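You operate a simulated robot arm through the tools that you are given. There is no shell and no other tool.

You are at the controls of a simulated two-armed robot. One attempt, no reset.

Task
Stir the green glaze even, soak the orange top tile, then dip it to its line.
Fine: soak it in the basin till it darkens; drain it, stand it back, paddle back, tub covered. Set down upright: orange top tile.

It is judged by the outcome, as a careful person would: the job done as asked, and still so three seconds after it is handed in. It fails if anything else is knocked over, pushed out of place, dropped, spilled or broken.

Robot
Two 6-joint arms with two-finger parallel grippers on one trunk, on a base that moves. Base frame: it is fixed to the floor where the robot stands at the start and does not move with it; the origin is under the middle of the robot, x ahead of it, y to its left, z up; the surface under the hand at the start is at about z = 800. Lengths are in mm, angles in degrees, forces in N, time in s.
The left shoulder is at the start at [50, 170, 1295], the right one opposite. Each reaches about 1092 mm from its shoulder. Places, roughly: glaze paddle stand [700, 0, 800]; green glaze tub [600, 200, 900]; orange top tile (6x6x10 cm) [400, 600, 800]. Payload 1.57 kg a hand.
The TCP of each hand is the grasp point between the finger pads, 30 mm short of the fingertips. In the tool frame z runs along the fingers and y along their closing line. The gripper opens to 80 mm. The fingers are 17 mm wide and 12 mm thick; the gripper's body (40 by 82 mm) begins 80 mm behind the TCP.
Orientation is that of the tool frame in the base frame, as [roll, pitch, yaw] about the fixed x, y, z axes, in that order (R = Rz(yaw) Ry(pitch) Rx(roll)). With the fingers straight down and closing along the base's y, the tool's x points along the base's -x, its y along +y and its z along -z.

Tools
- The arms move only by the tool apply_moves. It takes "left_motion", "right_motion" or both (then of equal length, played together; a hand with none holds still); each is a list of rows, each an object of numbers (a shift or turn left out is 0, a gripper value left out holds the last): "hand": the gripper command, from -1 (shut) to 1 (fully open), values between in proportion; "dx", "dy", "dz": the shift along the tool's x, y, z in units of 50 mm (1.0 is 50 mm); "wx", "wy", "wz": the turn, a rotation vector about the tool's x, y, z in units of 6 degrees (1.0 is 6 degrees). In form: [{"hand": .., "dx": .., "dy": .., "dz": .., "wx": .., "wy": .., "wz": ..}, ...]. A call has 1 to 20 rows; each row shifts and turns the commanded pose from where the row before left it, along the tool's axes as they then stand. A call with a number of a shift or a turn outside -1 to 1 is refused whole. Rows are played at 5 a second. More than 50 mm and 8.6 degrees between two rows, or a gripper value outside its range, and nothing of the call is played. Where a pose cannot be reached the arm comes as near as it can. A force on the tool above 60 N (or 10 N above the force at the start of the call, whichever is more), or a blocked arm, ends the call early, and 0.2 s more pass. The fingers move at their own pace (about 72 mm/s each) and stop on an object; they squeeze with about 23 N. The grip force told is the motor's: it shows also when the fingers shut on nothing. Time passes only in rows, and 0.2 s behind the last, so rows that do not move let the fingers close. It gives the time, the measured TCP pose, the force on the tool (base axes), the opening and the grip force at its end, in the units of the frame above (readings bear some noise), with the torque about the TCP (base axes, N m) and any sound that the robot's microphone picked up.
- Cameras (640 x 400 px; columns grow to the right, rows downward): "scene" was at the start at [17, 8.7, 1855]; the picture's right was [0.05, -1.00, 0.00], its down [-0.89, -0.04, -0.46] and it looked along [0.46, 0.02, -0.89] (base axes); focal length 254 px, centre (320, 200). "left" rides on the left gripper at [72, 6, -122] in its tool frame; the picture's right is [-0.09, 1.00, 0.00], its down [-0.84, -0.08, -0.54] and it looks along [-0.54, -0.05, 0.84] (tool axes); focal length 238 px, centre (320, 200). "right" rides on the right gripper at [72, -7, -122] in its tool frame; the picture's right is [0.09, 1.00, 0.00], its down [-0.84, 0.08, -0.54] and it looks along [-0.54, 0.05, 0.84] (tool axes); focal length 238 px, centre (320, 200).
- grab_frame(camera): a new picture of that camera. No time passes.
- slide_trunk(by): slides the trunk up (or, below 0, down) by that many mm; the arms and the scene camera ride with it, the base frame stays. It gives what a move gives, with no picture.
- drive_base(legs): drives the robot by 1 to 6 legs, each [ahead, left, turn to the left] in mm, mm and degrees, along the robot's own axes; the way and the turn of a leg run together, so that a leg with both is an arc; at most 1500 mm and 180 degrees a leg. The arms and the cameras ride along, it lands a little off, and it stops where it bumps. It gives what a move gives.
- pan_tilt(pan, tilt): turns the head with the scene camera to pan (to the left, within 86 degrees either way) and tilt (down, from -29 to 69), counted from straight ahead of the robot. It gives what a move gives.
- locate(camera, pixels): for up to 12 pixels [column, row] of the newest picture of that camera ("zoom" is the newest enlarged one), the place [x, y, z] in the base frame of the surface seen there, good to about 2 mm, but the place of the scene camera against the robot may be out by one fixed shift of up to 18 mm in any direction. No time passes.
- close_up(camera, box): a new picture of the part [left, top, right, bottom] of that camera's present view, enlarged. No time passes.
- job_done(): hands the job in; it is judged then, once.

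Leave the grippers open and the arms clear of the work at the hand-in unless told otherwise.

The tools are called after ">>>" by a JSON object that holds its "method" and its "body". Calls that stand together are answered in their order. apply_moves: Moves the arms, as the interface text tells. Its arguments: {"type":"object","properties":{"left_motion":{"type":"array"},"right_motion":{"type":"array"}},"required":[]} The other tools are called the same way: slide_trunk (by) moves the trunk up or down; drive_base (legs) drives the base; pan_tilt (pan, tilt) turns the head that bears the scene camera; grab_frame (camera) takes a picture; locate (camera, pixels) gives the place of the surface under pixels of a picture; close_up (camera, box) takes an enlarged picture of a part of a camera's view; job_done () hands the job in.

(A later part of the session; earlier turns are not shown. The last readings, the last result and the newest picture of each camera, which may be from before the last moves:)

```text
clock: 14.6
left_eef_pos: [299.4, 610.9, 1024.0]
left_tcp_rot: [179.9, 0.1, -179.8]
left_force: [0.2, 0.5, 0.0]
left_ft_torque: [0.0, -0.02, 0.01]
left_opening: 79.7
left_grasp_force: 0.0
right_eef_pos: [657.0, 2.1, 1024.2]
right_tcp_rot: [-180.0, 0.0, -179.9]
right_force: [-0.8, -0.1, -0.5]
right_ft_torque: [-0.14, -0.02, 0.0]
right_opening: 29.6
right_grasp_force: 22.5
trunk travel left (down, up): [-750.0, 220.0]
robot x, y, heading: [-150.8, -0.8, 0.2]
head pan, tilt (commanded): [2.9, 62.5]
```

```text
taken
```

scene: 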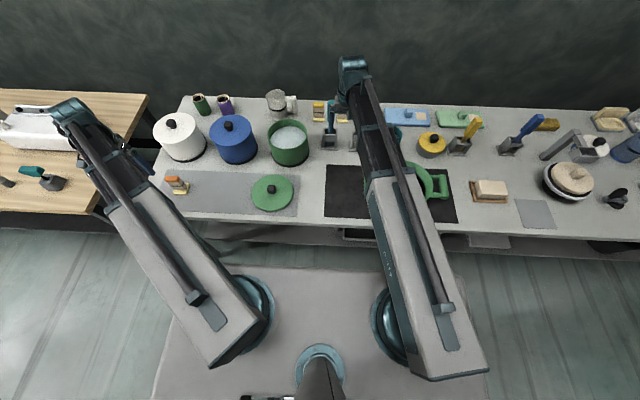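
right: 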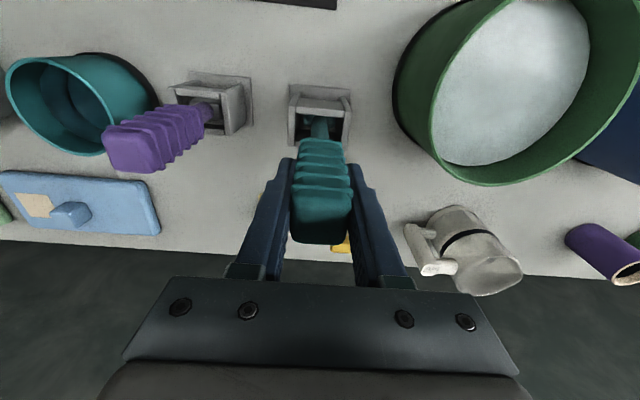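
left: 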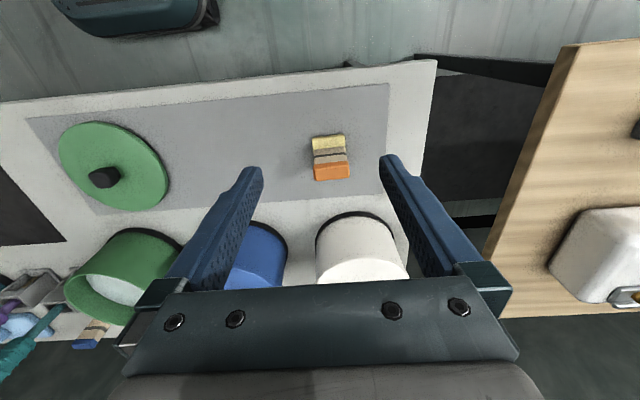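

It's gripped, 29.6 mm apart at 22.5 N. I'm lifting straight up in two stages to bring the blade out of the stand.

>>> {"method": "slide_trunk", "body": {"by": 40}}

>>> {"method": "grab_frame", "body": {"camera": "right"}}

>>> {"method": "slide_trunk", "body": {"by": 130}}

>>> {"method": "grab_frame", "body": {"camera": "right"}}

>>> {"method": "grab_frame", "body": {"camera": "scene"}}

```text
clock: 15.4
left_eef_pos: [300.2, 610.5, 1065.0]
left_tcp_rot: [179.9, 0.0, -179.8]
left_force: [-0.2, -0.9, -0.1]
left_ft_torque: [0.0, 0.02, -0.02]
left_opening: 79.9
left_grasp_force: 0.0
right_eef_pos: [657.2, 0.9, 1063.9]
right_tcp_rot: [180.0, -0.1, -179.9]
right_force: [-0.1, 0.2, -1.3]
right_ft_torque: [-0.02, 0.0, 0.0]
right_opening: 29.4
right_grasp_force: 22.8
trunk travel left (down, up): [-790.0, 180.0]
robot x, y, heading: [-148.1, 1.9, 0.3]
head pan, tilt (commanded): [2.9, 62.5]
```

```text
taken
```

right: 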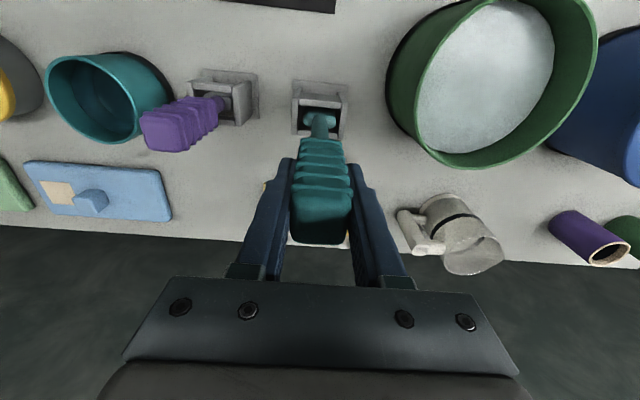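

```text
clock: 17.0
left_eef_pos: [300.2, 611.1, 1193.9]
left_tcp_rot: [179.9, 0.0, -179.8]
left_force: [-0.2, -0.3, -0.7]
left_ft_torque: [-0.02, -0.02, 0.0]
left_opening: 80.2
left_grasp_force: 0.0
right_eef_pos: [656.7, 0.7, 1193.8]
right_tcp_rot: [180.0, 0.0, -179.9]
right_force: [0.7, 0.1, -2.2]
right_ft_torque: [0.02, 0.0, -0.02]
right_opening: 29.7
right_grasp_force: 23.0
trunk travel left (down, up): [-920.0, 50.0]
robot x, y, heading: [-148.3, -4.1, 0.2]
head pan, tilt (commanded): [2.9, 62.5]
```

```text
taken
```

right: 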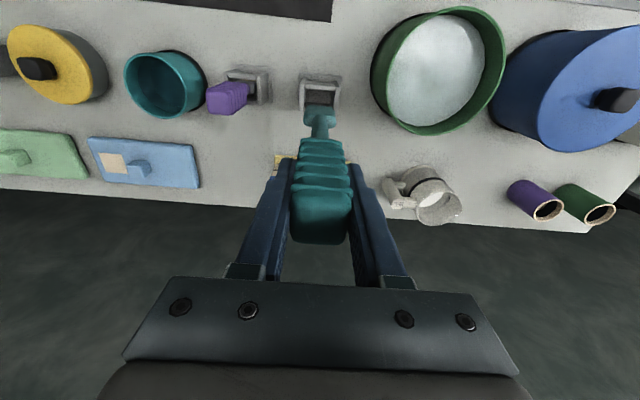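

```text
taken
```

scene: 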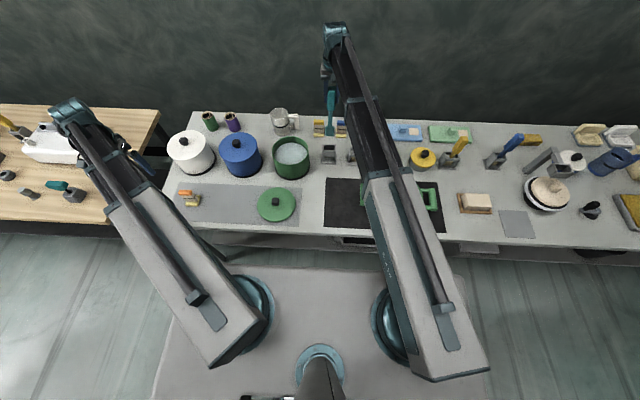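

The paddle is out and hanging straight. I'm looking at the blade's size and bottom height before crossing to the tub.

>>> {"method": "close_up", "body": {"camera": "scene", "box": [290, 80, 370, 150]}}

>>> {"method": "locate", "body": {"camera": "zoom", "pixels": [[330, 100], [330, 200], [330, 260], [330, 300], [330, 330], [315, 300], [345, 300], [300, 420]]}}

>>> {"method": "close_up", "body": {"camera": "right", "box": [280, 70, 360, 150]}}

```text
5.71 times, centred on (330, 115) of scene
```

zoom: 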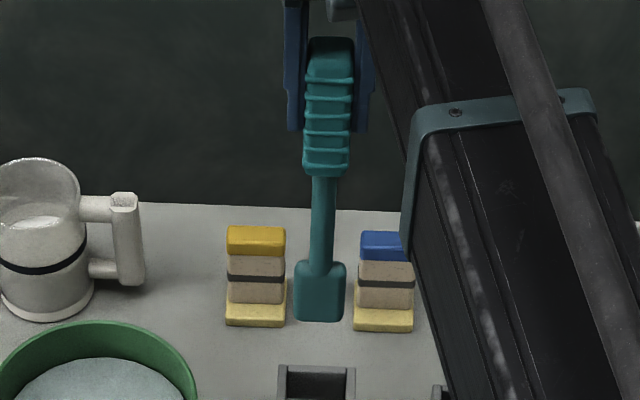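

```text
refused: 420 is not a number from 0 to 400
```

```text
5.00 times, centred on (320, 110) of right
```

zoom: 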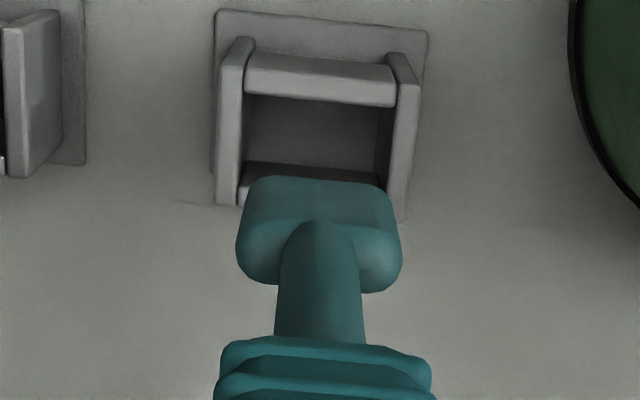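

>>> {"method": "close_up", "body": {"camera": "scene", "box": [290, 80, 370, 150]}}

>>> {"method": "locate", "body": {"camera": "zoom", "pixels": [[330, 100], [325, 200], [320, 275], [320, 300], [320, 316], [300, 300], [340, 300], [330, 45]]}}

```text
5.71 times, centred on (330, 115) of scene
```

zoom: 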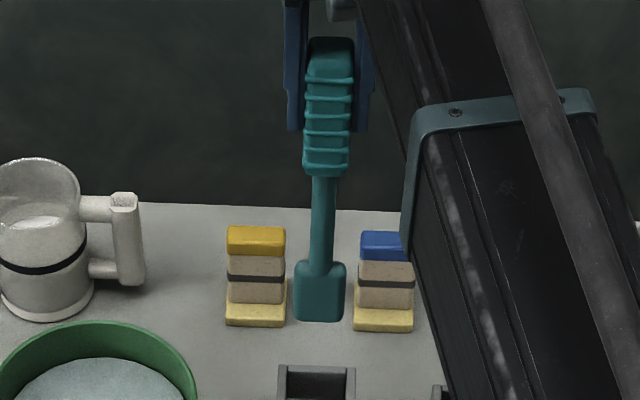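

```text
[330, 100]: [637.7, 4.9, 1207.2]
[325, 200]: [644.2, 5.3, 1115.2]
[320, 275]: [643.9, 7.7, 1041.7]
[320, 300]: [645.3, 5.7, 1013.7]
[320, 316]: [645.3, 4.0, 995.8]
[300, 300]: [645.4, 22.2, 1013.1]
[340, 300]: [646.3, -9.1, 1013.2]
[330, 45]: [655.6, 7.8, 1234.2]
```

The blade is about 38 mm wide and its bottom sits 207 mm below the TCP, at z≈987 now. I'm carrying it over the tub centre [610,182], 60 mm clear above the rim.

>>> {"method": "apply_moves", "body": {"right_motion": [{"hand": -1, "dx": 0.188, "dy": 0.72}, {"dx": 0.188, "dy": 0.72}, {"dx": 0.188, "dy": 0.72}, {"dx": 0.188, "dy": 0.72}, {"dx": 0.188, "dy": 0.72}, {"dx": 0}, {"dx": 0}]}}

>>> {"method": "grab_frame", "body": {"camera": "right"}}

>>> {"method": "grab_frame", "body": {"camera": "scene"}}

```text
clock: 18.6
left_eef_pos: [298.6, 611.5, 1194.6]
left_tcp_rot: [180.0, -0.1, -179.8]
left_force: [-0.2, -0.5, -0.9]
left_ft_torque: [0.03, -0.01, -0.01]
left_opening: 79.9
left_grasp_force: 0.1
right_eef_pos: [610.6, 182.5, 1193.9]
right_tcp_rot: [180.0, 0.0, -179.9]
right_force: [0.1, -1.0, -1.6]
right_ft_torque: [-0.04, 0.0, 0.02]
right_opening: 29.7
right_grasp_force: 23.3
trunk travel left (down, up): [-920.0, 50.0]
robot x, y, heading: [-148.6, 4.2, 0.1]
head pan, tilt (commanded): [2.9, 62.5]
```

```text
taken
```

right: 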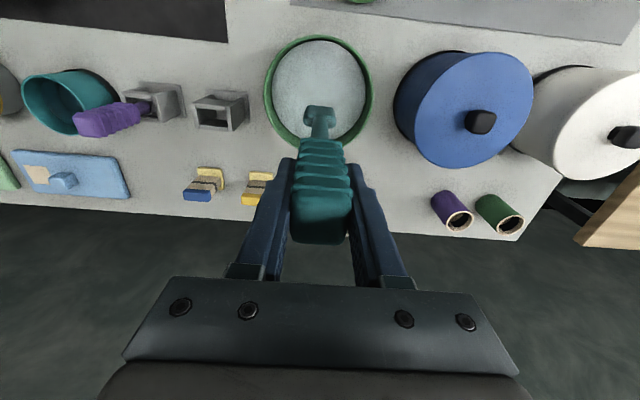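

```text
taken
```

scene: 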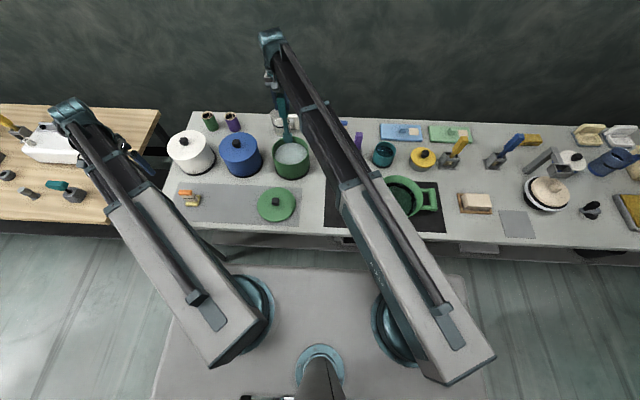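

The paddle hangs over the middle of the tub. I'm lowering it into the glaze to TCP z≈1034 (blade bottom about 827, clear of the tub floor).

>>> {"method": "slide_trunk", "body": {"by": -160}}

>>> {"method": "grab_frame", "body": {"camera": "right"}}

>>> {"method": "close_up", "body": {"camera": "scene", "box": [220, 60, 380, 200]}}

```text
clock: 20.4
left_eef_pos: [299.7, 610.7, 1034.2]
left_tcp_rot: [-180.0, 0.0, -179.8]
left_force: [0.8, 0.2, 0.2]
left_ft_torque: [0.02, 0.01, 0.02]
left_opening: 80.1
left_grasp_force: 0.0
right_eef_pos: [610.8, 181.0, 1034.4]
right_tcp_rot: [180.0, 0.0, -179.8]
right_force: [-0.5, 0.3, -1.9]
right_ft_torque: [-0.01, 0.04, 0.02]
right_opening: 29.8
right_grasp_force: 23.1
trunk travel left (down, up): [-760.0, 210.0]
robot x, y, heading: [-147.9, 3.7, 0.1]
head pan, tilt (commanded): [2.9, 62.5]
```

```text
taken
```

right: 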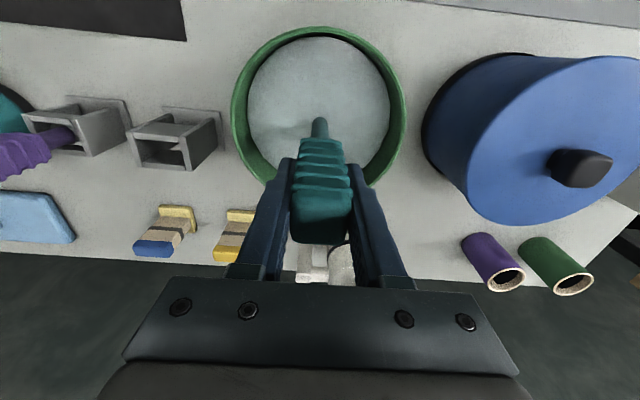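

```text
2.86 times, centred on (300, 130) of scene
```

zoom: 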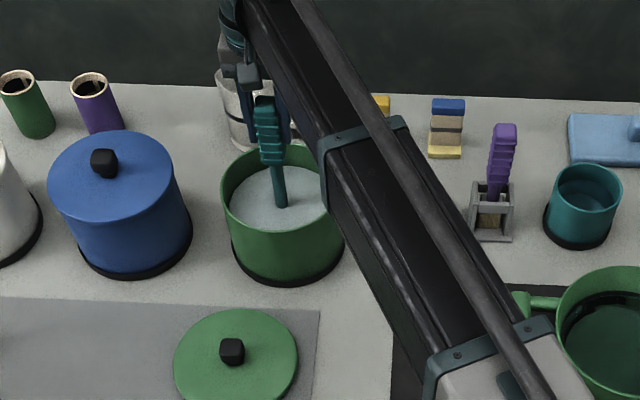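

The blade is submerged. I'm stirring in a circle of about 42 mm radius, well inside the 80 mm wall, for one and a half turns to begin with.

>>> {"method": "apply_moves", "body": {"right_motion": [{"hand": -1, "dx": -0.84}, {"dx": 0.113, "dy": 0.42}, {"dx": 0.307, "dy": 0.307}, {"dx": 0.42, "dy": 0.113}, {"dx": 0.42, "dy": -0.113}, {"dx": 0.307, "dy": -0.307}, {"dx": 0.113, "dy": -0.42}, {"dx": -0.113, "dy": -0.42}, {"dx": -0.307, "dy": -0.307}, {"dx": -0.42, "dy": -0.113}, {"dx": -0.42, "dy": 0.113}, {"dx": -0.307, "dy": 0.307}, {"dx": -0.113, "dy": 0.42}, {"dx": 0.113, "dy": 0.42}, {"dx": 0.307, "dy": 0.307}, {"dx": 0.42, "dy": 0.113}, {"dx": 0.42, "dy": -0.113}, {"dx": 0.307, "dy": -0.307}, {"dx": 0.113, "dy": -0.42}]}}

>>> {"method": "grab_frame", "body": {"camera": "right"}}

```text
clock: 24.4
left_eef_pos: [300.1, 610.4, 1034.9]
left_tcp_rot: [179.7, 0.0, -179.8]
left_force: [0.0, 0.4, -0.5]
left_ft_torque: [0.0, 0.01, -0.01]
left_opening: 80.1
left_grasp_force: 0.1
right_eef_pos: [568.4, 182.6, 1035.5]
right_tcp_rot: [-180.0, -0.1, -179.8]
right_force: [-0.1, 0.6, -1.3]
right_ft_torque: [0.0, 0.02, 0.0]
right_opening: 29.6
right_grasp_force: 22.7
trunk travel left (down, up): [-760.0, 210.0]
robot x, y, heading: [-146.8, 1.4, 0.3]
head pan, tilt (commanded): [2.9, 62.5]
```

```text
taken
```

right: 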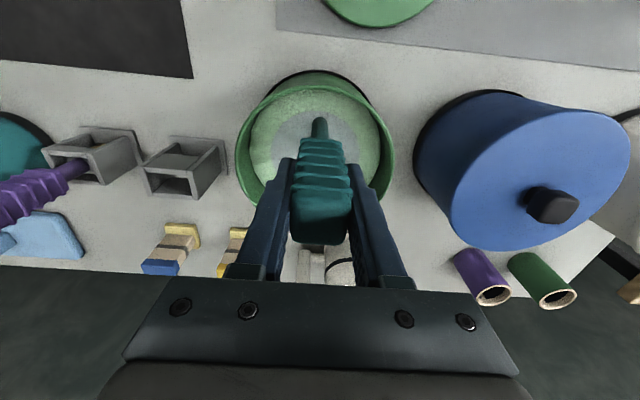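

The stirred ring is turning green while the centre stays pale, so it's working. A closer look before I go on.

>>> {"method": "close_up", "body": {"camera": "right", "box": [220, 60, 420, 220]}}

>>> {"method": "close_up", "body": {"camera": "scene", "box": [250, 110, 340, 190]}}

```text
2.50 times, centred on (320, 140) of right
```

zoom: 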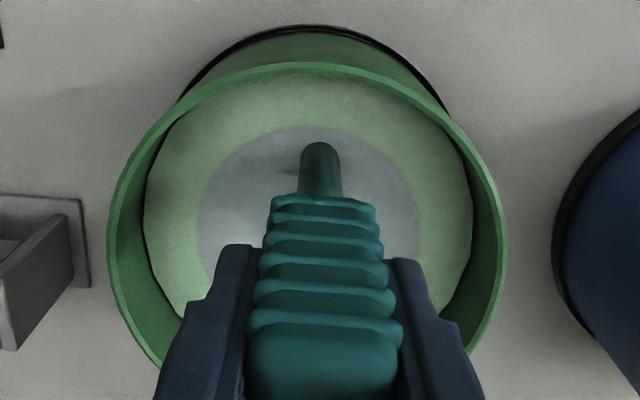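

```text
5.00 times, centred on (295, 150) of scene
```

zoom: 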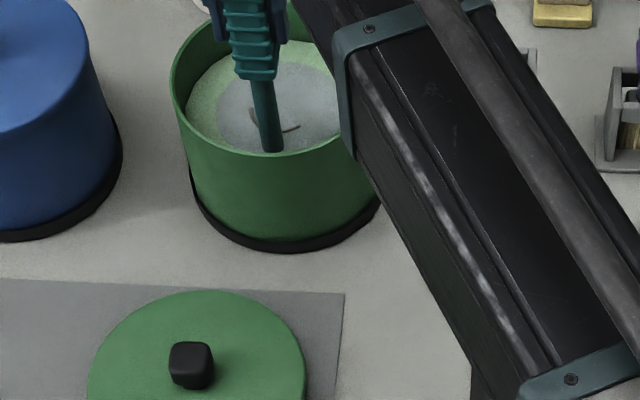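

The outer ring is green and a grey disc of about 45 mm radius remains in the middle. Next I'm stirring with a smaller circle (22 mm radius) for another turn and a half.

>>> {"method": "apply_moves", "body": {"right_motion": [{"hand": -1, "dx": -0.4}, {"dx": -0.059, "dy": -0.22}, {"dx": -0.161, "dy": -0.161}, {"dx": -0.22, "dy": -0.059}, {"dx": -0.22, "dy": 0.059}, {"dx": -0.161, "dy": 0.161}, {"dx": -0.059, "dy": 0.22}, {"dx": 0.059, "dy": 0.22}, {"dx": 0.161, "dy": 0.161}, {"dx": 0.22, "dy": 0.059}, {"dx": 0.22, "dy": -0.059}, {"dx": 0.161, "dy": -0.161}, {"dx": 0.059, "dy": -0.22}, {"dx": -0.059, "dy": -0.22}, {"dx": -0.161, "dy": -0.161}, {"dx": -0.22, "dy": -0.059}, {"dx": -0.22, "dy": 0.059}, {"dx": -0.161, "dy": 0.161}, {"dx": -0.059, "dy": 0.22}]}}

>>> {"method": "close_up", "body": {"camera": "right", "box": [220, 40, 420, 220]}}

>>> {"method": "close_up", "body": {"camera": "scene", "box": [250, 110, 340, 190]}}

```text
clock: 28.4
left_eef_pos: [299.6, 610.8, 1035.1]
left_tcp_rot: [180.0, -0.1, -179.7]
left_force: [0.4, 0.5, 0.6]
left_ft_torque: [0.01, -0.02, -0.01]
left_opening: 80.0
left_grasp_force: 0.0
right_eef_pos: [632.0, 181.2, 1035.2]
right_tcp_rot: [-180.0, 0.0, -180.0]
right_force: [-0.3, 0.3, -1.5]
right_ft_torque: [-0.03, 0.02, 0.01]
right_opening: 29.7
right_grasp_force: 23.1
trunk travel left (down, up): [-760.0, 210.0]
robot x, y, heading: [-147.0, -0.7, -0.0]
head pan, tilt (commanded): [2.9, 62.5]
```

```text
2.22 times, centred on (320, 130) of right
```

zoom: 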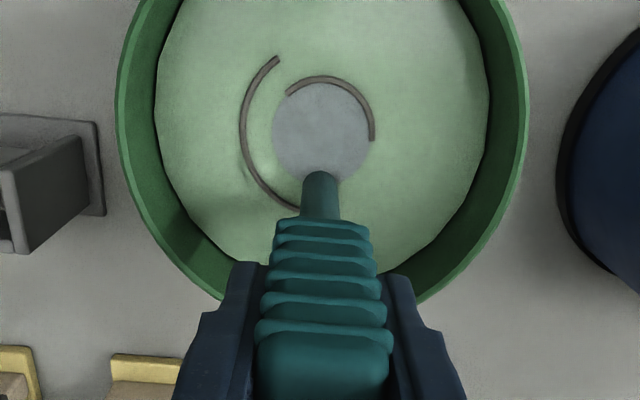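

```text
5.00 times, centred on (295, 150) of scene
```

zoom: 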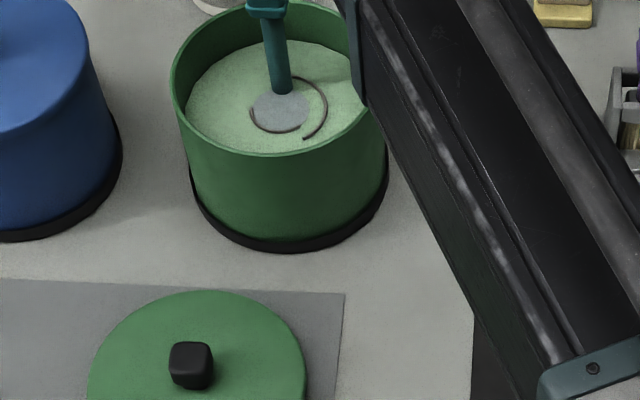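

Nearly all is green now; a grey disc of about 25 mm radius and a dark swirl streak remain. I'm keeping on stirring with two faster turns at 40 mm radius, then back to the middle.

>>> {"method": "apply_moves", "body": {"right_motion": [{"hand": -1, "dx": -0.36}, {"dx": 0.234, "dy": 0.566}, {"dx": 0.566, "dy": 0.234}, {"dx": 0.566, "dy": -0.234}, {"dx": 0.234, "dy": -0.566}, {"dx": -0.234, "dy": -0.566}, {"dx": -0.566, "dy": -0.234}, {"dx": -0.566, "dy": 0.234}, {"dx": -0.234, "dy": 0.566}, {"dx": 0.234, "dy": 0.566}, {"dx": 0.566, "dy": 0.234}, {"dx": 0.566, "dy": -0.234}, {"dx": 0.234, "dy": -0.566}, {"dx": -0.234, "dy": -0.566}, {"dx": -0.566, "dy": -0.234}, {"dx": -0.566, "dy": 0.234}, {"dx": -0.234, "dy": 0.566}, {"dx": 0.6}, {"dx": 0}]}}

>>> {"method": "close_up", "body": {"camera": "right", "box": [220, 40, 420, 220]}}

>>> {"method": "close_up", "body": {"camera": "scene", "box": [250, 110, 340, 190]}}

```text
clock: 32.4
left_eef_pos: [300.3, 610.4, 1034.8]
left_tcp_rot: [-180.0, 0.1, -179.9]
left_force: [-0.3, -0.3, 0.2]
left_ft_torque: [0.03, 0.01, -0.01]
left_opening: 80.1
left_grasp_force: 0.1
right_eef_pos: [620.4, 181.9, 1035.3]
right_tcp_rot: [180.0, 0.0, -179.8]
right_force: [-0.5, 0.0, -1.1]
right_ft_torque: [-0.03, 0.02, -0.02]
right_opening: 29.7
right_grasp_force: 23.2
trunk travel left (down, up): [-760.0, 210.0]
robot x, y, heading: [-153.4, 3.5, -0.1]
head pan, tilt (commanded): [2.9, 62.5]
```

```text
2.22 times, centred on (320, 130) of right
```

zoom: 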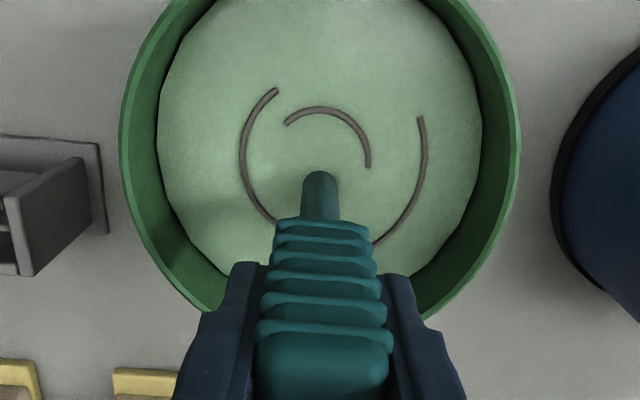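

```text
5.00 times, centred on (295, 150) of scene
```

zoom: 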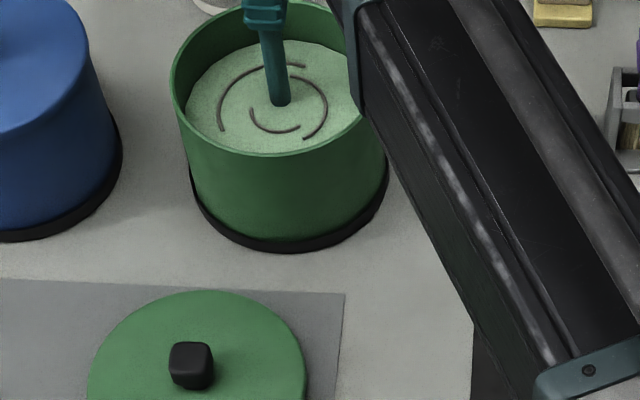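

The grey disc is gone and the glaze is green, but swirl streaks show. I'm stirring on to see whether they fade into an even surface.

>>> {"method": "apply_moves", "body": {"right_motion": [{"hand": -1, "dx": -0.4}, {"dx": 0.175, "dy": 0.424}, {"dx": 0.424, "dy": 0.175}, {"dx": 0.424, "dy": -0.175}, {"dx": 0.175, "dy": -0.424}, {"dx": -0.175, "dy": -0.424}, {"dx": -0.424, "dy": -0.175}, {"dx": -0.424, "dy": 0.175}, {"dx": -0.175, "dy": 0.424}, {"dx": 0.175, "dy": 0.424}, {"dx": 0.424, "dy": 0.175}, {"dx": 0.424, "dy": -0.175}, {"dx": 0.175, "dy": -0.424}, {"dx": -0.175, "dy": -0.424}, {"dx": -0.424, "dy": -0.175}, {"dx": -0.424, "dy": 0.175}, {"dx": -0.175, "dy": 0.424}, {"dx": 0.6}, {"dx": 0}]}}

>>> {"method": "close_up", "body": {"camera": "right", "box": [220, 40, 420, 220]}}

>>> {"method": "close_up", "body": {"camera": "scene", "box": [250, 110, 340, 190]}}

```text
clock: 36.4
left_eef_pos: [299.8, 611.3, 1035.3]
left_tcp_rot: [-180.0, 0.0, -179.8]
left_force: [-0.2, 0.6, -0.4]
left_ft_torque: [-0.02, 0.01, 0.0]
left_opening: 80.0
left_grasp_force: 0.1
right_eef_pos: [611.2, 182.6, 1033.9]
right_tcp_rot: [179.9, -0.1, -180.0]
right_force: [0.4, 0.4, -1.0]
right_ft_torque: [0.03, 0.02, 0.0]
right_opening: 29.8
right_grasp_force: 22.5
trunk travel left (down, up): [-760.0, 210.0]
robot x, y, heading: [-145.7, -3.9, 0.2]
head pan, tilt (commanded): [2.9, 62.5]
```

```text
2.22 times, centred on (320, 130) of right
```

zoom: 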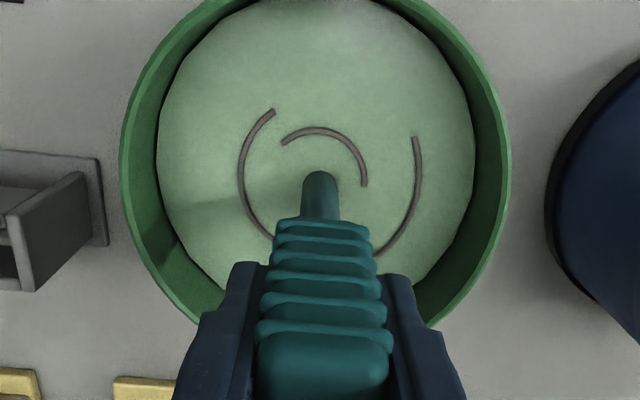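

```text
5.00 times, centred on (295, 150) of scene
```

zoom: 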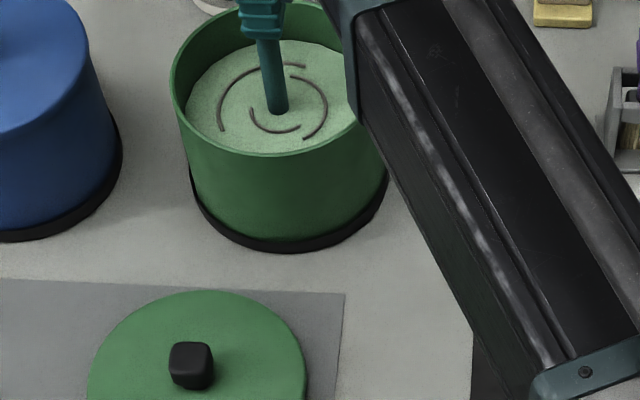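

No change from the last two turns; the three arcs stay put. I'll try stirring deeper (12 mm lower) and in the other direction with a wider circle, in case sediment on the floor is the cause.

>>> {"method": "slide_trunk", "body": {"by": -10}}

>>> {"method": "apply_moves", "body": {"right_motion": [{"hand": -1, "dx": -0.96}, {"dx": 0.129, "dy": -0.48}, {"dx": 0.351, "dy": -0.351}, {"dx": 0.48, "dy": -0.129}, {"dx": 0.48, "dy": 0.129}, {"dx": 0.351, "dy": 0.351}, {"dx": 0.129, "dy": 0.48}, {"dx": -0.129, "dy": 0.48}, {"dx": -0.351, "dy": 0.351}, {"dx": -0.48, "dy": 0.129}, {"dx": -0.48, "dy": -0.129}, {"dx": -0.351, "dy": -0.351}, {"dx": -0.129, "dy": -0.48}, {"dx": 0.5, "dy": 0.1}, {"dx": 0.4, "dy": 0.0}, {"dx": 0.3, "dy": -0.1}, {"dx": -0.24}]}}

>>> {"method": "close_up", "body": {"camera": "right", "box": [220, 40, 420, 220]}}

>>> {"method": "close_up", "body": {"camera": "scene", "box": [250, 110, 340, 190]}}

```text
clock: 37.0
left_eef_pos: [300.0, 610.0, 1024.3]
left_tcp_rot: [-180.0, 0.0, -179.8]
left_force: [0.5, -0.2, 0.4]
left_ft_torque: [-0.01, 0.01, 0.04]
left_opening: 80.0
left_grasp_force: 0.1
right_eef_pos: [611.5, 183.4, 1024.5]
right_tcp_rot: [179.9, -0.1, -179.9]
right_force: [0.3, -0.4, -1.0]
right_ft_torque: [-0.01, 0.05, 0.04]
right_opening: 29.6
right_grasp_force: 22.8
trunk travel left (down, up): [-750.0, 220.0]
robot x, y, heading: [-148.7, 4.4, 0.1]
head pan, tilt (commanded): [2.9, 62.5]
```

```text
clock: 40.6
left_eef_pos: [299.3, 610.6, 1023.5]
left_tcp_rot: [180.0, 0.0, -179.9]
left_force: [-0.4, -1.6, 0.3]
left_ft_torque: [0.02, -0.01, -0.02]
left_opening: 80.0
left_grasp_force: 0.1
right_eef_pos: [611.6, 181.9, 1024.5]
right_tcp_rot: [180.0, -0.1, -179.8]
right_force: [0.0, -0.9, -1.7]
right_ft_torque: [0.01, 0.01, 0.01]
right_opening: 29.8
right_grasp_force: 23.0
trunk travel left (down, up): [-750.0, 220.0]
robot x, y, heading: [-148.8, -0.3, -0.1]
head pan, tilt (commanded): [2.9, 62.5]
```

```text
2.22 times, centred on (320, 130) of right
```

zoom: 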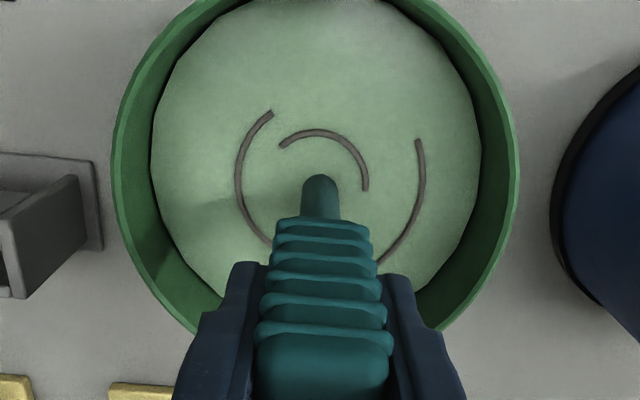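

```text
5.00 times, centred on (295, 150) of scene
```

zoom: 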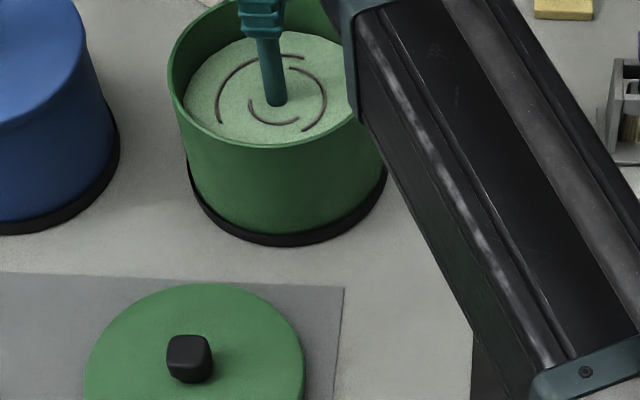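

The arcs match the stirring's progress (one, two, then three swirls as the grey disc vanished) and nothing changes any more, so the glaze is evenly green with swirl marks. Now I'm raising the paddle until the blade is just above the glaze, inside the rim, and letting it drip.

>>> {"method": "slide_trunk", "body": {"by": 85}}

>>> {"method": "apply_moves", "body": {"right_motion": [{"hand": -1}, {"dx": 0}, {"dx": 0}, {"dx": 0}, {"dx": 0}, {"dx": 0}, {"dx": 0}, {"dx": 0}, {"dx": 0}, {"dx": 0}, {"dx": 0}, {"dx": 0}]}}

>>> {"method": "close_up", "body": {"camera": "right", "box": [220, 40, 420, 220]}}

>>> {"method": "close_up", "body": {"camera": "scene", "box": [250, 90, 340, 190]}}

```text
clock: 41.8
left_eef_pos: [299.5, 610.3, 1109.7]
left_tcp_rot: [-180.0, 0.1, -179.9]
left_force: [0.1, 0.1, 0.6]
left_ft_torque: [0.05, 0.0, 0.01]
left_opening: 79.9
left_grasp_force: 0.1
right_eef_pos: [612.1, 181.9, 1109.3]
right_tcp_rot: [180.0, -0.1, -179.9]
right_force: [0.6, 0.2, -1.9]
right_ft_torque: [0.01, 0.01, -0.02]
right_opening: 29.6
right_grasp_force: 23.0
trunk travel left (down, up): [-835.0, 135.0]
robot x, y, heading: [-151.4, 1.8, -0.0]
head pan, tilt (commanded): [2.9, 62.5]
```

```text
clock: 44.4
left_eef_pos: [300.1, 610.8, 1109.4]
left_tcp_rot: [180.0, 0.0, -179.8]
left_force: [0.1, -0.5, 1.0]
left_ft_torque: [-0.01, 0.02, 0.0]
left_opening: 80.1
left_grasp_force: 0.0
right_eef_pos: [611.5, 182.0, 1109.7]
right_tcp_rot: [-180.0, -0.1, -179.9]
right_force: [0.2, -0.2, -0.5]
right_ft_torque: [-0.02, 0.02, 0.06]
right_opening: 29.7
right_grasp_force: 23.7
trunk travel left (down, up): [-835.0, 135.0]
robot x, y, heading: [-148.5, 1.4, 0.3]
head pan, tilt (commanded): [2.9, 62.5]
```

```text
2.22 times, centred on (320, 130) of right
```

zoom: 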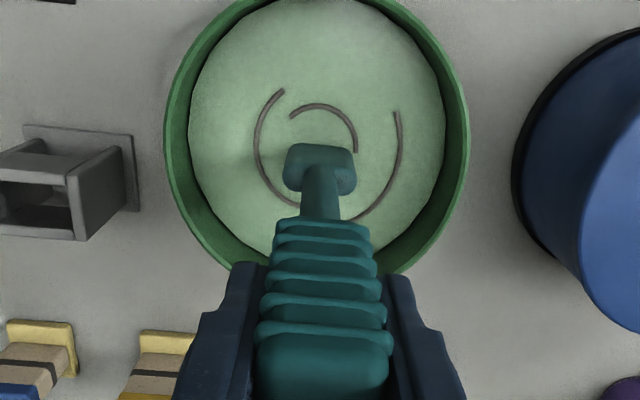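

```text
4.00 times, centred on (295, 140) of scene
```

zoom: 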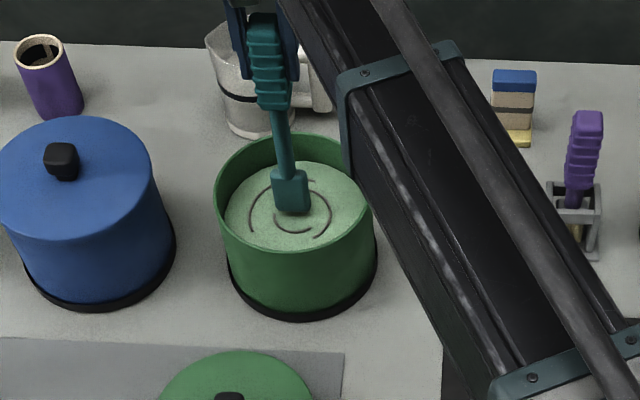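

The blade shows no drips. I'm raising to TCP z≈1194 and carrying the paddle back over its stand.

>>> {"method": "slide_trunk", "body": {"by": 85}}

>>> {"method": "apply_moves", "body": {"right_motion": [{"hand": -1, "dx": -0.188, "dy": -0.72}, {"dx": -0.188, "dy": -0.72}, {"dx": -0.188, "dy": -0.72}, {"dx": -0.188, "dy": -0.72}, {"dx": -0.188, "dy": -0.72}, {"dx": 0}, {"dx": 0}]}}

>>> {"method": "grab_frame", "body": {"camera": "right"}}

>>> {"method": "close_up", "body": {"camera": "right", "box": [280, 70, 360, 150]}}

```text
clock: 45.6
left_eef_pos: [299.8, 610.5, 1194.5]
left_tcp_rot: [-180.0, 0.1, -179.8]
left_force: [0.2, -0.2, 0.2]
left_ft_torque: [-0.01, -0.02, 0.01]
left_opening: 80.1
left_grasp_force: 0.0
right_eef_pos: [611.5, 182.1, 1194.8]
right_tcp_rot: [-180.0, 0.0, -179.9]
right_force: [0.1, -0.4, -0.8]
right_ft_torque: [0.01, 0.0, 0.01]
right_opening: 29.7
right_grasp_force: 22.8
trunk travel left (down, up): [-920.0, 50.0]
robot x, y, heading: [-151.7, 1.5, 0.2]
head pan, tilt (commanded): [2.9, 62.5]
```

```text
clock: 47.2
left_eef_pos: [301.3, 609.9, 1196.3]
left_tcp_rot: [179.9, 0.1, -179.7]
left_force: [-0.1, -0.2, 0.4]
left_ft_torque: [-0.02, 0.0, -0.04]
left_opening: 80.1
left_grasp_force: 0.2
right_eef_pos: [659.6, 2.9, 1193.9]
right_tcp_rot: [-180.0, 0.0, -179.9]
right_force: [-0.1, -0.3, -1.9]
right_ft_torque: [0.01, -0.01, 0.0]
right_opening: 29.6
right_grasp_force: 22.5
trunk travel left (down, up): [-920.0, 50.0]
robot x, y, heading: [-148.4, 2.7, -0.0]
head pan, tilt (commanded): [2.9, 62.5]
```

```text
taken
```

right: 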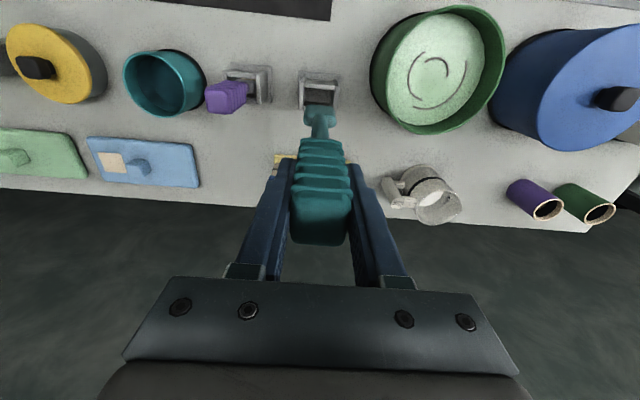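

```text
5.00 times, centred on (320, 110) of right
```

zoom: 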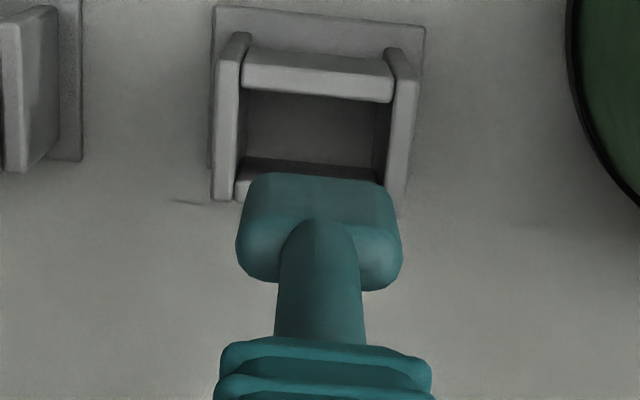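

Against the picture taken at lifting, the hand is about 2 mm too far ahead and 1 mm too far left. I'm correcting that and then checking again before lowering.

>>> {"method": "apply_moves", "body": {"right_motion": [{"hand": -1, "dx": 0.045, "dy": -0.022}, {"dx": 0}, {"dx": 0}]}}

>>> {"method": "close_up", "body": {"camera": "right", "box": [280, 70, 360, 150]}}

```text
clock: 48.0
left_eef_pos: [299.8, 610.7, 1194.5]
left_tcp_rot: [179.9, 0.0, -179.7]
left_force: [-0.1, 0.1, -0.1]
left_ft_torque: [0.0, 0.04, 0.0]
left_opening: 80.0
left_grasp_force: 0.0
right_eef_pos: [656.9, 0.8, 1194.6]
right_tcp_rot: [179.9, 0.1, -179.9]
right_force: [0.2, -0.3, -0.5]
right_ft_torque: [0.0, 0.01, 0.02]
right_opening: 29.8
right_grasp_force: 23.5
trunk travel left (down, up): [-920.0, 50.0]
robot x, y, heading: [-151.1, -1.3, 0.4]
head pan, tilt (commanded): [2.9, 62.5]
```

```text
5.00 times, centred on (320, 110) of right
```

zoom: 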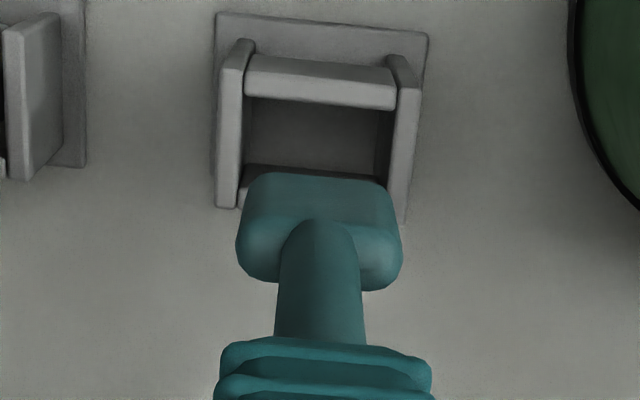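

It now matches the lifting picture. I'm lowering 80 mm to just above the stand to check alignment.

>>> {"method": "slide_trunk", "body": {"by": -80}}

>>> {"method": "close_up", "body": {"camera": "right", "box": [270, 60, 370, 160]}}

```text
clock: 49.2
left_eef_pos: [299.6, 610.1, 1115.5]
left_tcp_rot: [-180.0, 0.0, -179.9]
left_force: [-0.1, -0.1, -0.2]
left_ft_torque: [0.0, -0.01, 0.01]
left_opening: 80.2
left_grasp_force: 0.0
right_eef_pos: [656.9, 1.6, 1115.5]
right_tcp_rot: [179.9, -0.1, -180.0]
right_force: [0.0, -0.1, -0.9]
right_ft_torque: [-0.02, 0.03, 0.02]
right_opening: 29.6
right_grasp_force: 23.0
trunk travel left (down, up): [-840.0, 130.0]
robot x, y, heading: [-149.6, 0.2, -0.0]
head pan, tilt (commanded): [2.9, 62.5]
```

```text
4.00 times, centred on (320, 110) of right
```

zoom: 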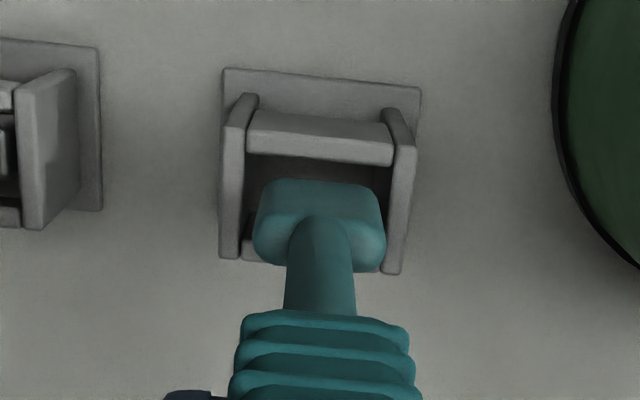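

The blade is lined up inside the stand's opening. I'm lowering the rest of the way: 60 mm, then 29 mm to the grip height it had at pick-up.

>>> {"method": "slide_trunk", "body": {"by": -60}}

>>> {"method": "slide_trunk", "body": {"by": -29}}

>>> {"method": "grab_frame", "body": {"camera": "right"}}

```text
clock: 50.2
left_eef_pos: [299.9, 609.8, 1055.0]
left_tcp_rot: [-179.9, 0.0, -179.9]
left_force: [-0.1, 0.0, 0.4]
left_ft_torque: [-0.01, -0.01, 0.01]
left_opening: 80.0
left_grasp_force: 0.1
right_eef_pos: [656.6, 1.8, 1053.7]
right_tcp_rot: [-180.0, 0.1, -179.9]
right_force: [0.0, -0.2, -1.7]
right_ft_torque: [-0.02, -0.03, 0.0]
right_opening: 29.8
right_grasp_force: 23.0
trunk travel left (down, up): [-780.0, 190.0]
robot x, y, heading: [-149.4, 0.4, 0.1]
head pan, tilt (commanded): [2.9, 62.5]
```

```text
clock: 51.0
left_eef_pos: [300.3, 610.4, 1026.9]
left_tcp_rot: [179.9, 0.0, -179.8]
left_force: [0.3, 0.5, 0.3]
left_ft_torque: [0.02, 0.0, -0.02]
left_opening: 80.1
left_grasp_force: 0.1
right_eef_pos: [656.6, 1.6, 1026.4]
right_tcp_rot: [-180.0, 0.0, 180.0]
right_force: [-0.9, -0.5, -1.2]
right_ft_torque: [0.01, 0.02, 0.02]
right_opening: 29.8
right_grasp_force: 23.3
trunk travel left (down, up): [-751.0, 219.0]
robot x, y, heading: [-149.9, 0.8, -0.2]
head pan, tilt (commanded): [2.9, 62.5]
```

```text
taken
```

right: 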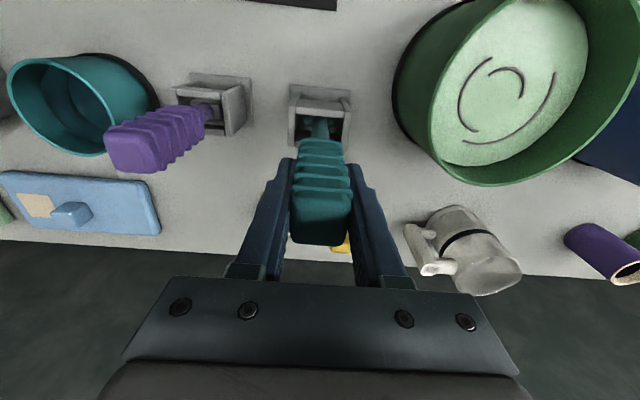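

It's 1 mm above the picked height, so I'm lowering that last millimetre and opening the right hand.

>>> {"method": "slide_trunk", "body": {"by": -1}}

>>> {"method": "apply_moves", "body": {"right_motion": [{"hand": 1}, {"hand": 1}, {"hand": 1}, {"hand": 1}, {"hand": 1}]}}

>>> {"method": "grab_frame", "body": {"camera": "right"}}

```text
clock: 51.5
left_eef_pos: [298.3, 611.0, 1024.8]
left_tcp_rot: [180.0, 0.1, -179.9]
left_force: [-0.4, 0.3, -0.8]
left_ft_torque: [0.04, 0.01, 0.01]
left_opening: 80.1
left_grasp_force: 0.1
right_eef_pos: [657.1, 2.2, 1024.9]
right_tcp_rot: [-180.0, 0.0, -180.0]
right_force: [0.0, -0.2, -0.4]
right_ft_torque: [0.02, 0.01, -0.01]
right_opening: 29.5
right_grasp_force: 23.0
trunk travel left (down, up): [-750.0, 220.0]
robot x, y, heading: [-152.9, 1.5, 0.1]
head pan, tilt (commanded): [2.9, 62.5]
```

```text
clock: 52.7
left_eef_pos: [299.4, 610.7, 1024.3]
left_tcp_rot: [180.0, 0.0, -179.9]
left_force: [0.6, -0.6, 0.3]
left_ft_torque: [-0.02, 0.01, 0.0]
left_opening: 79.7
left_grasp_force: 0.0
right_eef_pos: [656.8, 1.4, 1023.8]
right_tcp_rot: [180.0, 0.0, -179.8]
right_force: [0.8, 0.5, -0.3]
right_ft_torque: [-0.01, -0.01, 0.0]
right_opening: 80.0
right_grasp_force: 0.1
trunk travel left (down, up): [-750.0, 220.0]
robot x, y, heading: [-149.6, 0.8, 0.0]
head pan, tilt (commanded): [2.9, 62.5]
```

```text
taken
```

right: 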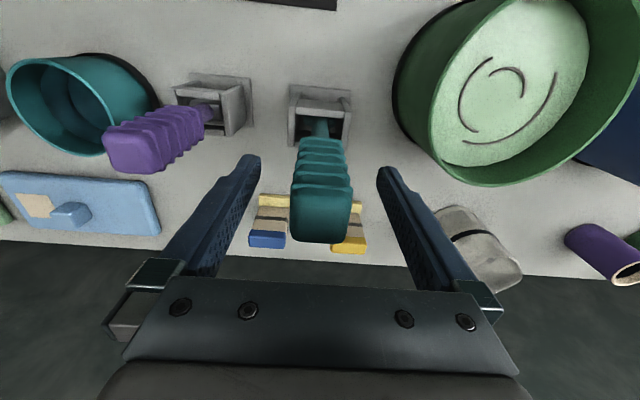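

The paddle stands free in its stand. I'm raising 120 mm to clear the handle, then parking the right hand off to the right and in front of the table edge.

>>> {"method": "slide_trunk", "body": {"by": 120}}

>>> {"method": "apply_moves", "body": {"right_motion": [{"hand": 1, "dx": 0.46, "dy": -0.78}, {"dx": 0.46, "dy": -0.78}, {"dx": 0.46, "dy": -0.78}, {"dx": 0.46, "dy": -0.78}, {"dx": 0.46, "dy": -0.78}, {"dx": 0.46, "dy": -0.78}, {"dx": 0.46, "dy": -0.78}, {"dx": 0.46, "dy": -0.78}, {"dx": 0.46, "dy": -0.78}, {"dx": 0.667, "dy": -0.6}, {"dx": 0.667, "dy": -0.6}, {"dx": 0.667, "dy": -0.6}, {"dx": 0.667, "dy": -0.6}, {"dx": 0.667, "dy": -0.6}, {"dx": 0.667, "dy": -0.6}, {"dx": 0.667, "dy": -0.6}, {"dx": 0.667, "dy": -0.6}, {"dx": 0.667, "dy": -0.6}, {"dx": 0}]}}

>>> {"method": "grab_frame", "body": {"camera": "scene"}}

```text
clock: 54.2
left_eef_pos: [299.7, 610.3, 1143.9]
left_tcp_rot: [-180.0, -0.1, -179.8]
left_force: [0.9, -0.7, 0.6]
left_ft_torque: [0.0, 0.0, -0.03]
left_opening: 80.0
left_grasp_force: 0.1
right_eef_pos: [656.6, 2.5, 1145.0]
right_tcp_rot: [-180.0, 0.0, -179.9]
right_force: [0.0, -0.2, 0.2]
right_ft_torque: [-0.02, 0.05, 0.04]
right_opening: 80.1
right_grasp_force: 0.1
trunk travel left (down, up): [-870.0, 100.0]
robot x, y, heading: [-151.2, -0.0, -0.0]
head pan, tilt (commanded): [2.9, 62.5]
```

```text
clock: 58.2
left_eef_pos: [300.1, 611.2, 1144.4]
left_tcp_rot: [-179.9, 0.1, -179.7]
left_force: [-0.2, -0.2, 0.0]
left_ft_torque: [-0.02, 0.0, -0.01]
left_opening: 80.1
left_grasp_force: 0.0
right_eef_pos: [150.3, -619.3, 1145.9]
right_tcp_rot: [180.0, 0.0, -179.8]
right_force: [0.2, 0.3, -0.4]
right_ft_torque: [-0.01, 0.02, 0.02]
right_opening: 79.8
right_grasp_force: 0.2
trunk travel left (down, up): [-870.0, 100.0]
robot x, y, heading: [-148.7, -0.5, -0.1]
head pan, tilt (commanded): [2.9, 62.5]
```

```text
taken
```

scene: 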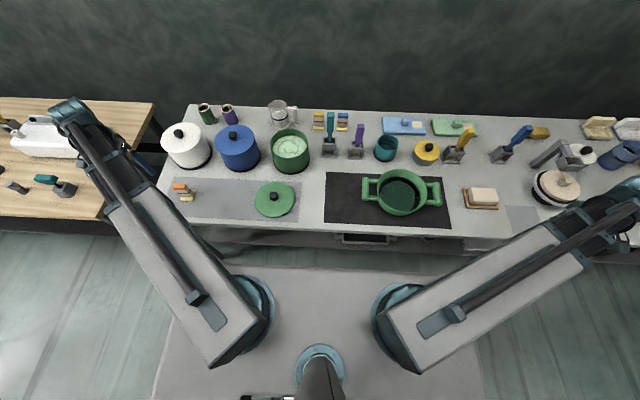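

The right arm is clear and the basin is in full view at (401,192). I'm measuring its rim, water level and floor.

>>> {"method": "close_up", "body": {"camera": "scene", "box": [350, 155, 450, 225]}}

>>> {"method": "locate", "body": {"camera": "zoom", "pixels": [[180, 190], [455, 200], [320, 88], [320, 330], [320, 180], [300, 240], [380, 150], [250, 180], [320, 290], [230, 130], [420, 130], [150, 350]]}}

```text
5.71 times, centred on (400, 190) of scene
```

zoom: 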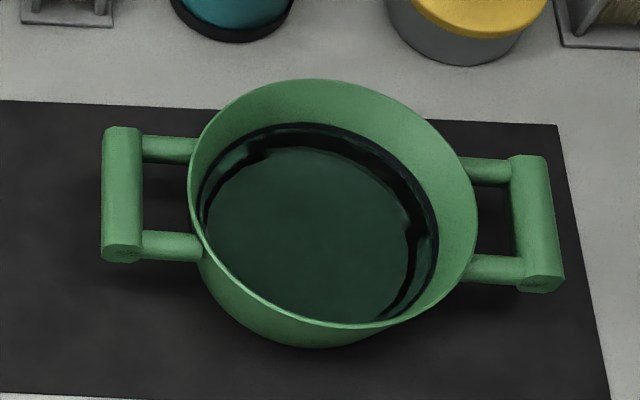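

```text
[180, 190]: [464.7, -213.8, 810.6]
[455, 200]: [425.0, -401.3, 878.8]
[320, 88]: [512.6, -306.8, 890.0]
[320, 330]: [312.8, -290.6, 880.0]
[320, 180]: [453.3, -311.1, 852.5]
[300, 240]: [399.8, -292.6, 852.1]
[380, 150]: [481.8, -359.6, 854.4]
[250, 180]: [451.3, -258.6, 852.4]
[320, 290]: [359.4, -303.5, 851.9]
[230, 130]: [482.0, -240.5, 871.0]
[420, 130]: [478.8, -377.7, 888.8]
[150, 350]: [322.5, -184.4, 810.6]
```

Water surface is at z≈844 true, rim about 885, centre about [420,-303]. Now I'm bringing the left hand over the tile centre at about [384,620] and checking it.

>>> {"method": "apply_moves", "body": {"left_motion": [{"hand": 1, "dx": -0.84, "dy": 0.095}, {"dx": -0.84, "dy": 0.095}, {"dx": 0}, {"dx": 0}]}}

>>> {"method": "slide_trunk", "body": {"by": -150}}

>>> {"method": "grab_frame", "body": {"camera": "left"}}

>>> {"method": "grab_frame", "body": {"camera": "scene"}}

```text
clock: 59.2
left_eef_pos: [385.0, 620.0, 1144.5]
left_tcp_rot: [180.0, 0.0, -179.8]
left_force: [-1.0, -0.1, -0.4]
left_ft_torque: [0.01, -0.01, -0.02]
left_opening: 79.9
left_grasp_force: 0.2
right_eef_pos: [151.1, -618.0, 1145.3]
right_tcp_rot: [-179.9, 0.1, -179.9]
right_force: [0.2, -0.2, 1.1]
right_ft_torque: [-0.02, 0.0, 0.01]
right_opening: 80.0
right_grasp_force: 0.0
trunk travel left (down, up): [-870.0, 100.0]
robot x, y, heading: [-145.9, -1.1, -0.0]
head pan, tilt (commanded): [2.9, 62.5]
```

```text
clock: 60.9
left_eef_pos: [381.8, 620.6, 994.0]
left_tcp_rot: [180.0, 0.0, -179.9]
left_force: [-0.5, -0.1, 0.5]
left_ft_torque: [0.01, 0.01, -0.03]
left_opening: 80.0
left_grasp_force: 0.1
right_eef_pos: [151.6, -618.3, 995.2]
right_tcp_rot: [180.0, 0.0, -179.9]
right_force: [-0.7, -0.7, -0.3]
right_ft_torque: [-0.03, -0.02, -0.02]
right_opening: 79.7
right_grasp_force: 0.1
trunk travel left (down, up): [-720.0, 250.0]
robot x, y, heading: [-148.7, 1.7, 0.1]
head pan, tilt (commanded): [2.9, 62.5]
```

```text
taken
```

left: 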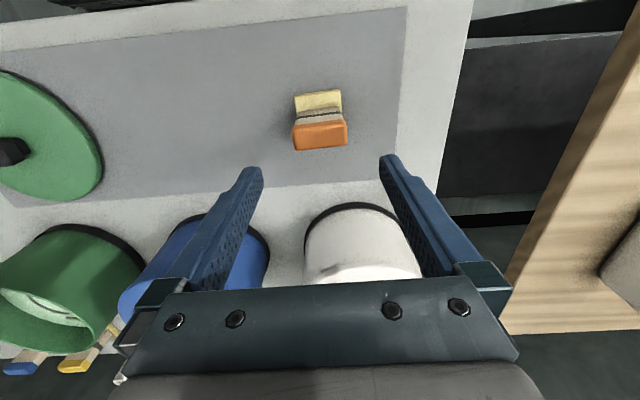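

```text
taken
```

scene: 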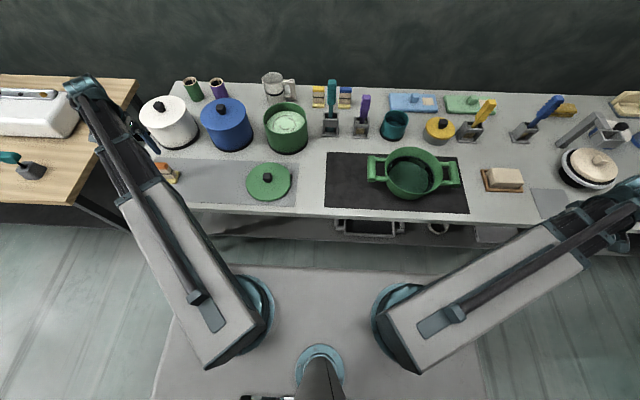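

I'm zooming on the tile from here to get its centre against the hand and the line's exact height.

>>> {"method": "close_up", "body": {"camera": "left", "box": [272, 80, 368, 160]}}

>>> {"method": "locate", "body": {"camera": "zoom", "pixels": [[155, 300], [480, 290], [160, 450], [490, 440], [300, 350]]}}

```text
5.00 times, centred on (320, 120) of left
```

zoom: 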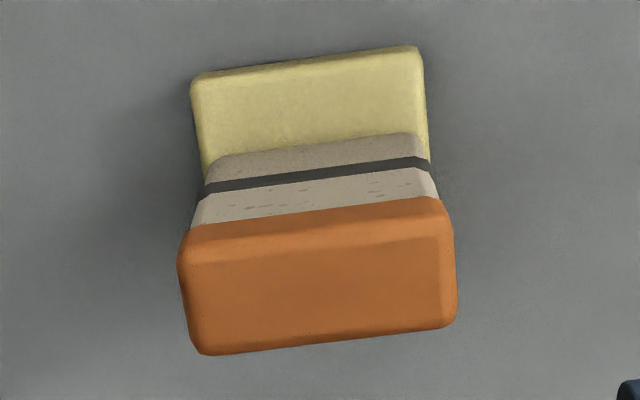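

```text
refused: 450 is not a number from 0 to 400
```

>>> {"method": "locate", "body": {"camera": "zoom", "pixels": [[185, 290], [452, 270], [195, 340], [448, 320], [320, 290], [320, 345], [320, 240], [320, 190], [320, 168], [200, 90], [420, 60], [320, 70]]}}

```text
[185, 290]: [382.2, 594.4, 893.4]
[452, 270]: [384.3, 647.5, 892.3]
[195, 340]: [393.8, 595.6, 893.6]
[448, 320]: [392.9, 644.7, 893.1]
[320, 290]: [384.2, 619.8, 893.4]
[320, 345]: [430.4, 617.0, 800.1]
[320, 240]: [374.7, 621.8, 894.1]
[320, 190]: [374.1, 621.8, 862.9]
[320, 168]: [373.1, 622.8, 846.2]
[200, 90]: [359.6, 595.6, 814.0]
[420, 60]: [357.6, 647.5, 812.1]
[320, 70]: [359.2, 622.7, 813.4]
```

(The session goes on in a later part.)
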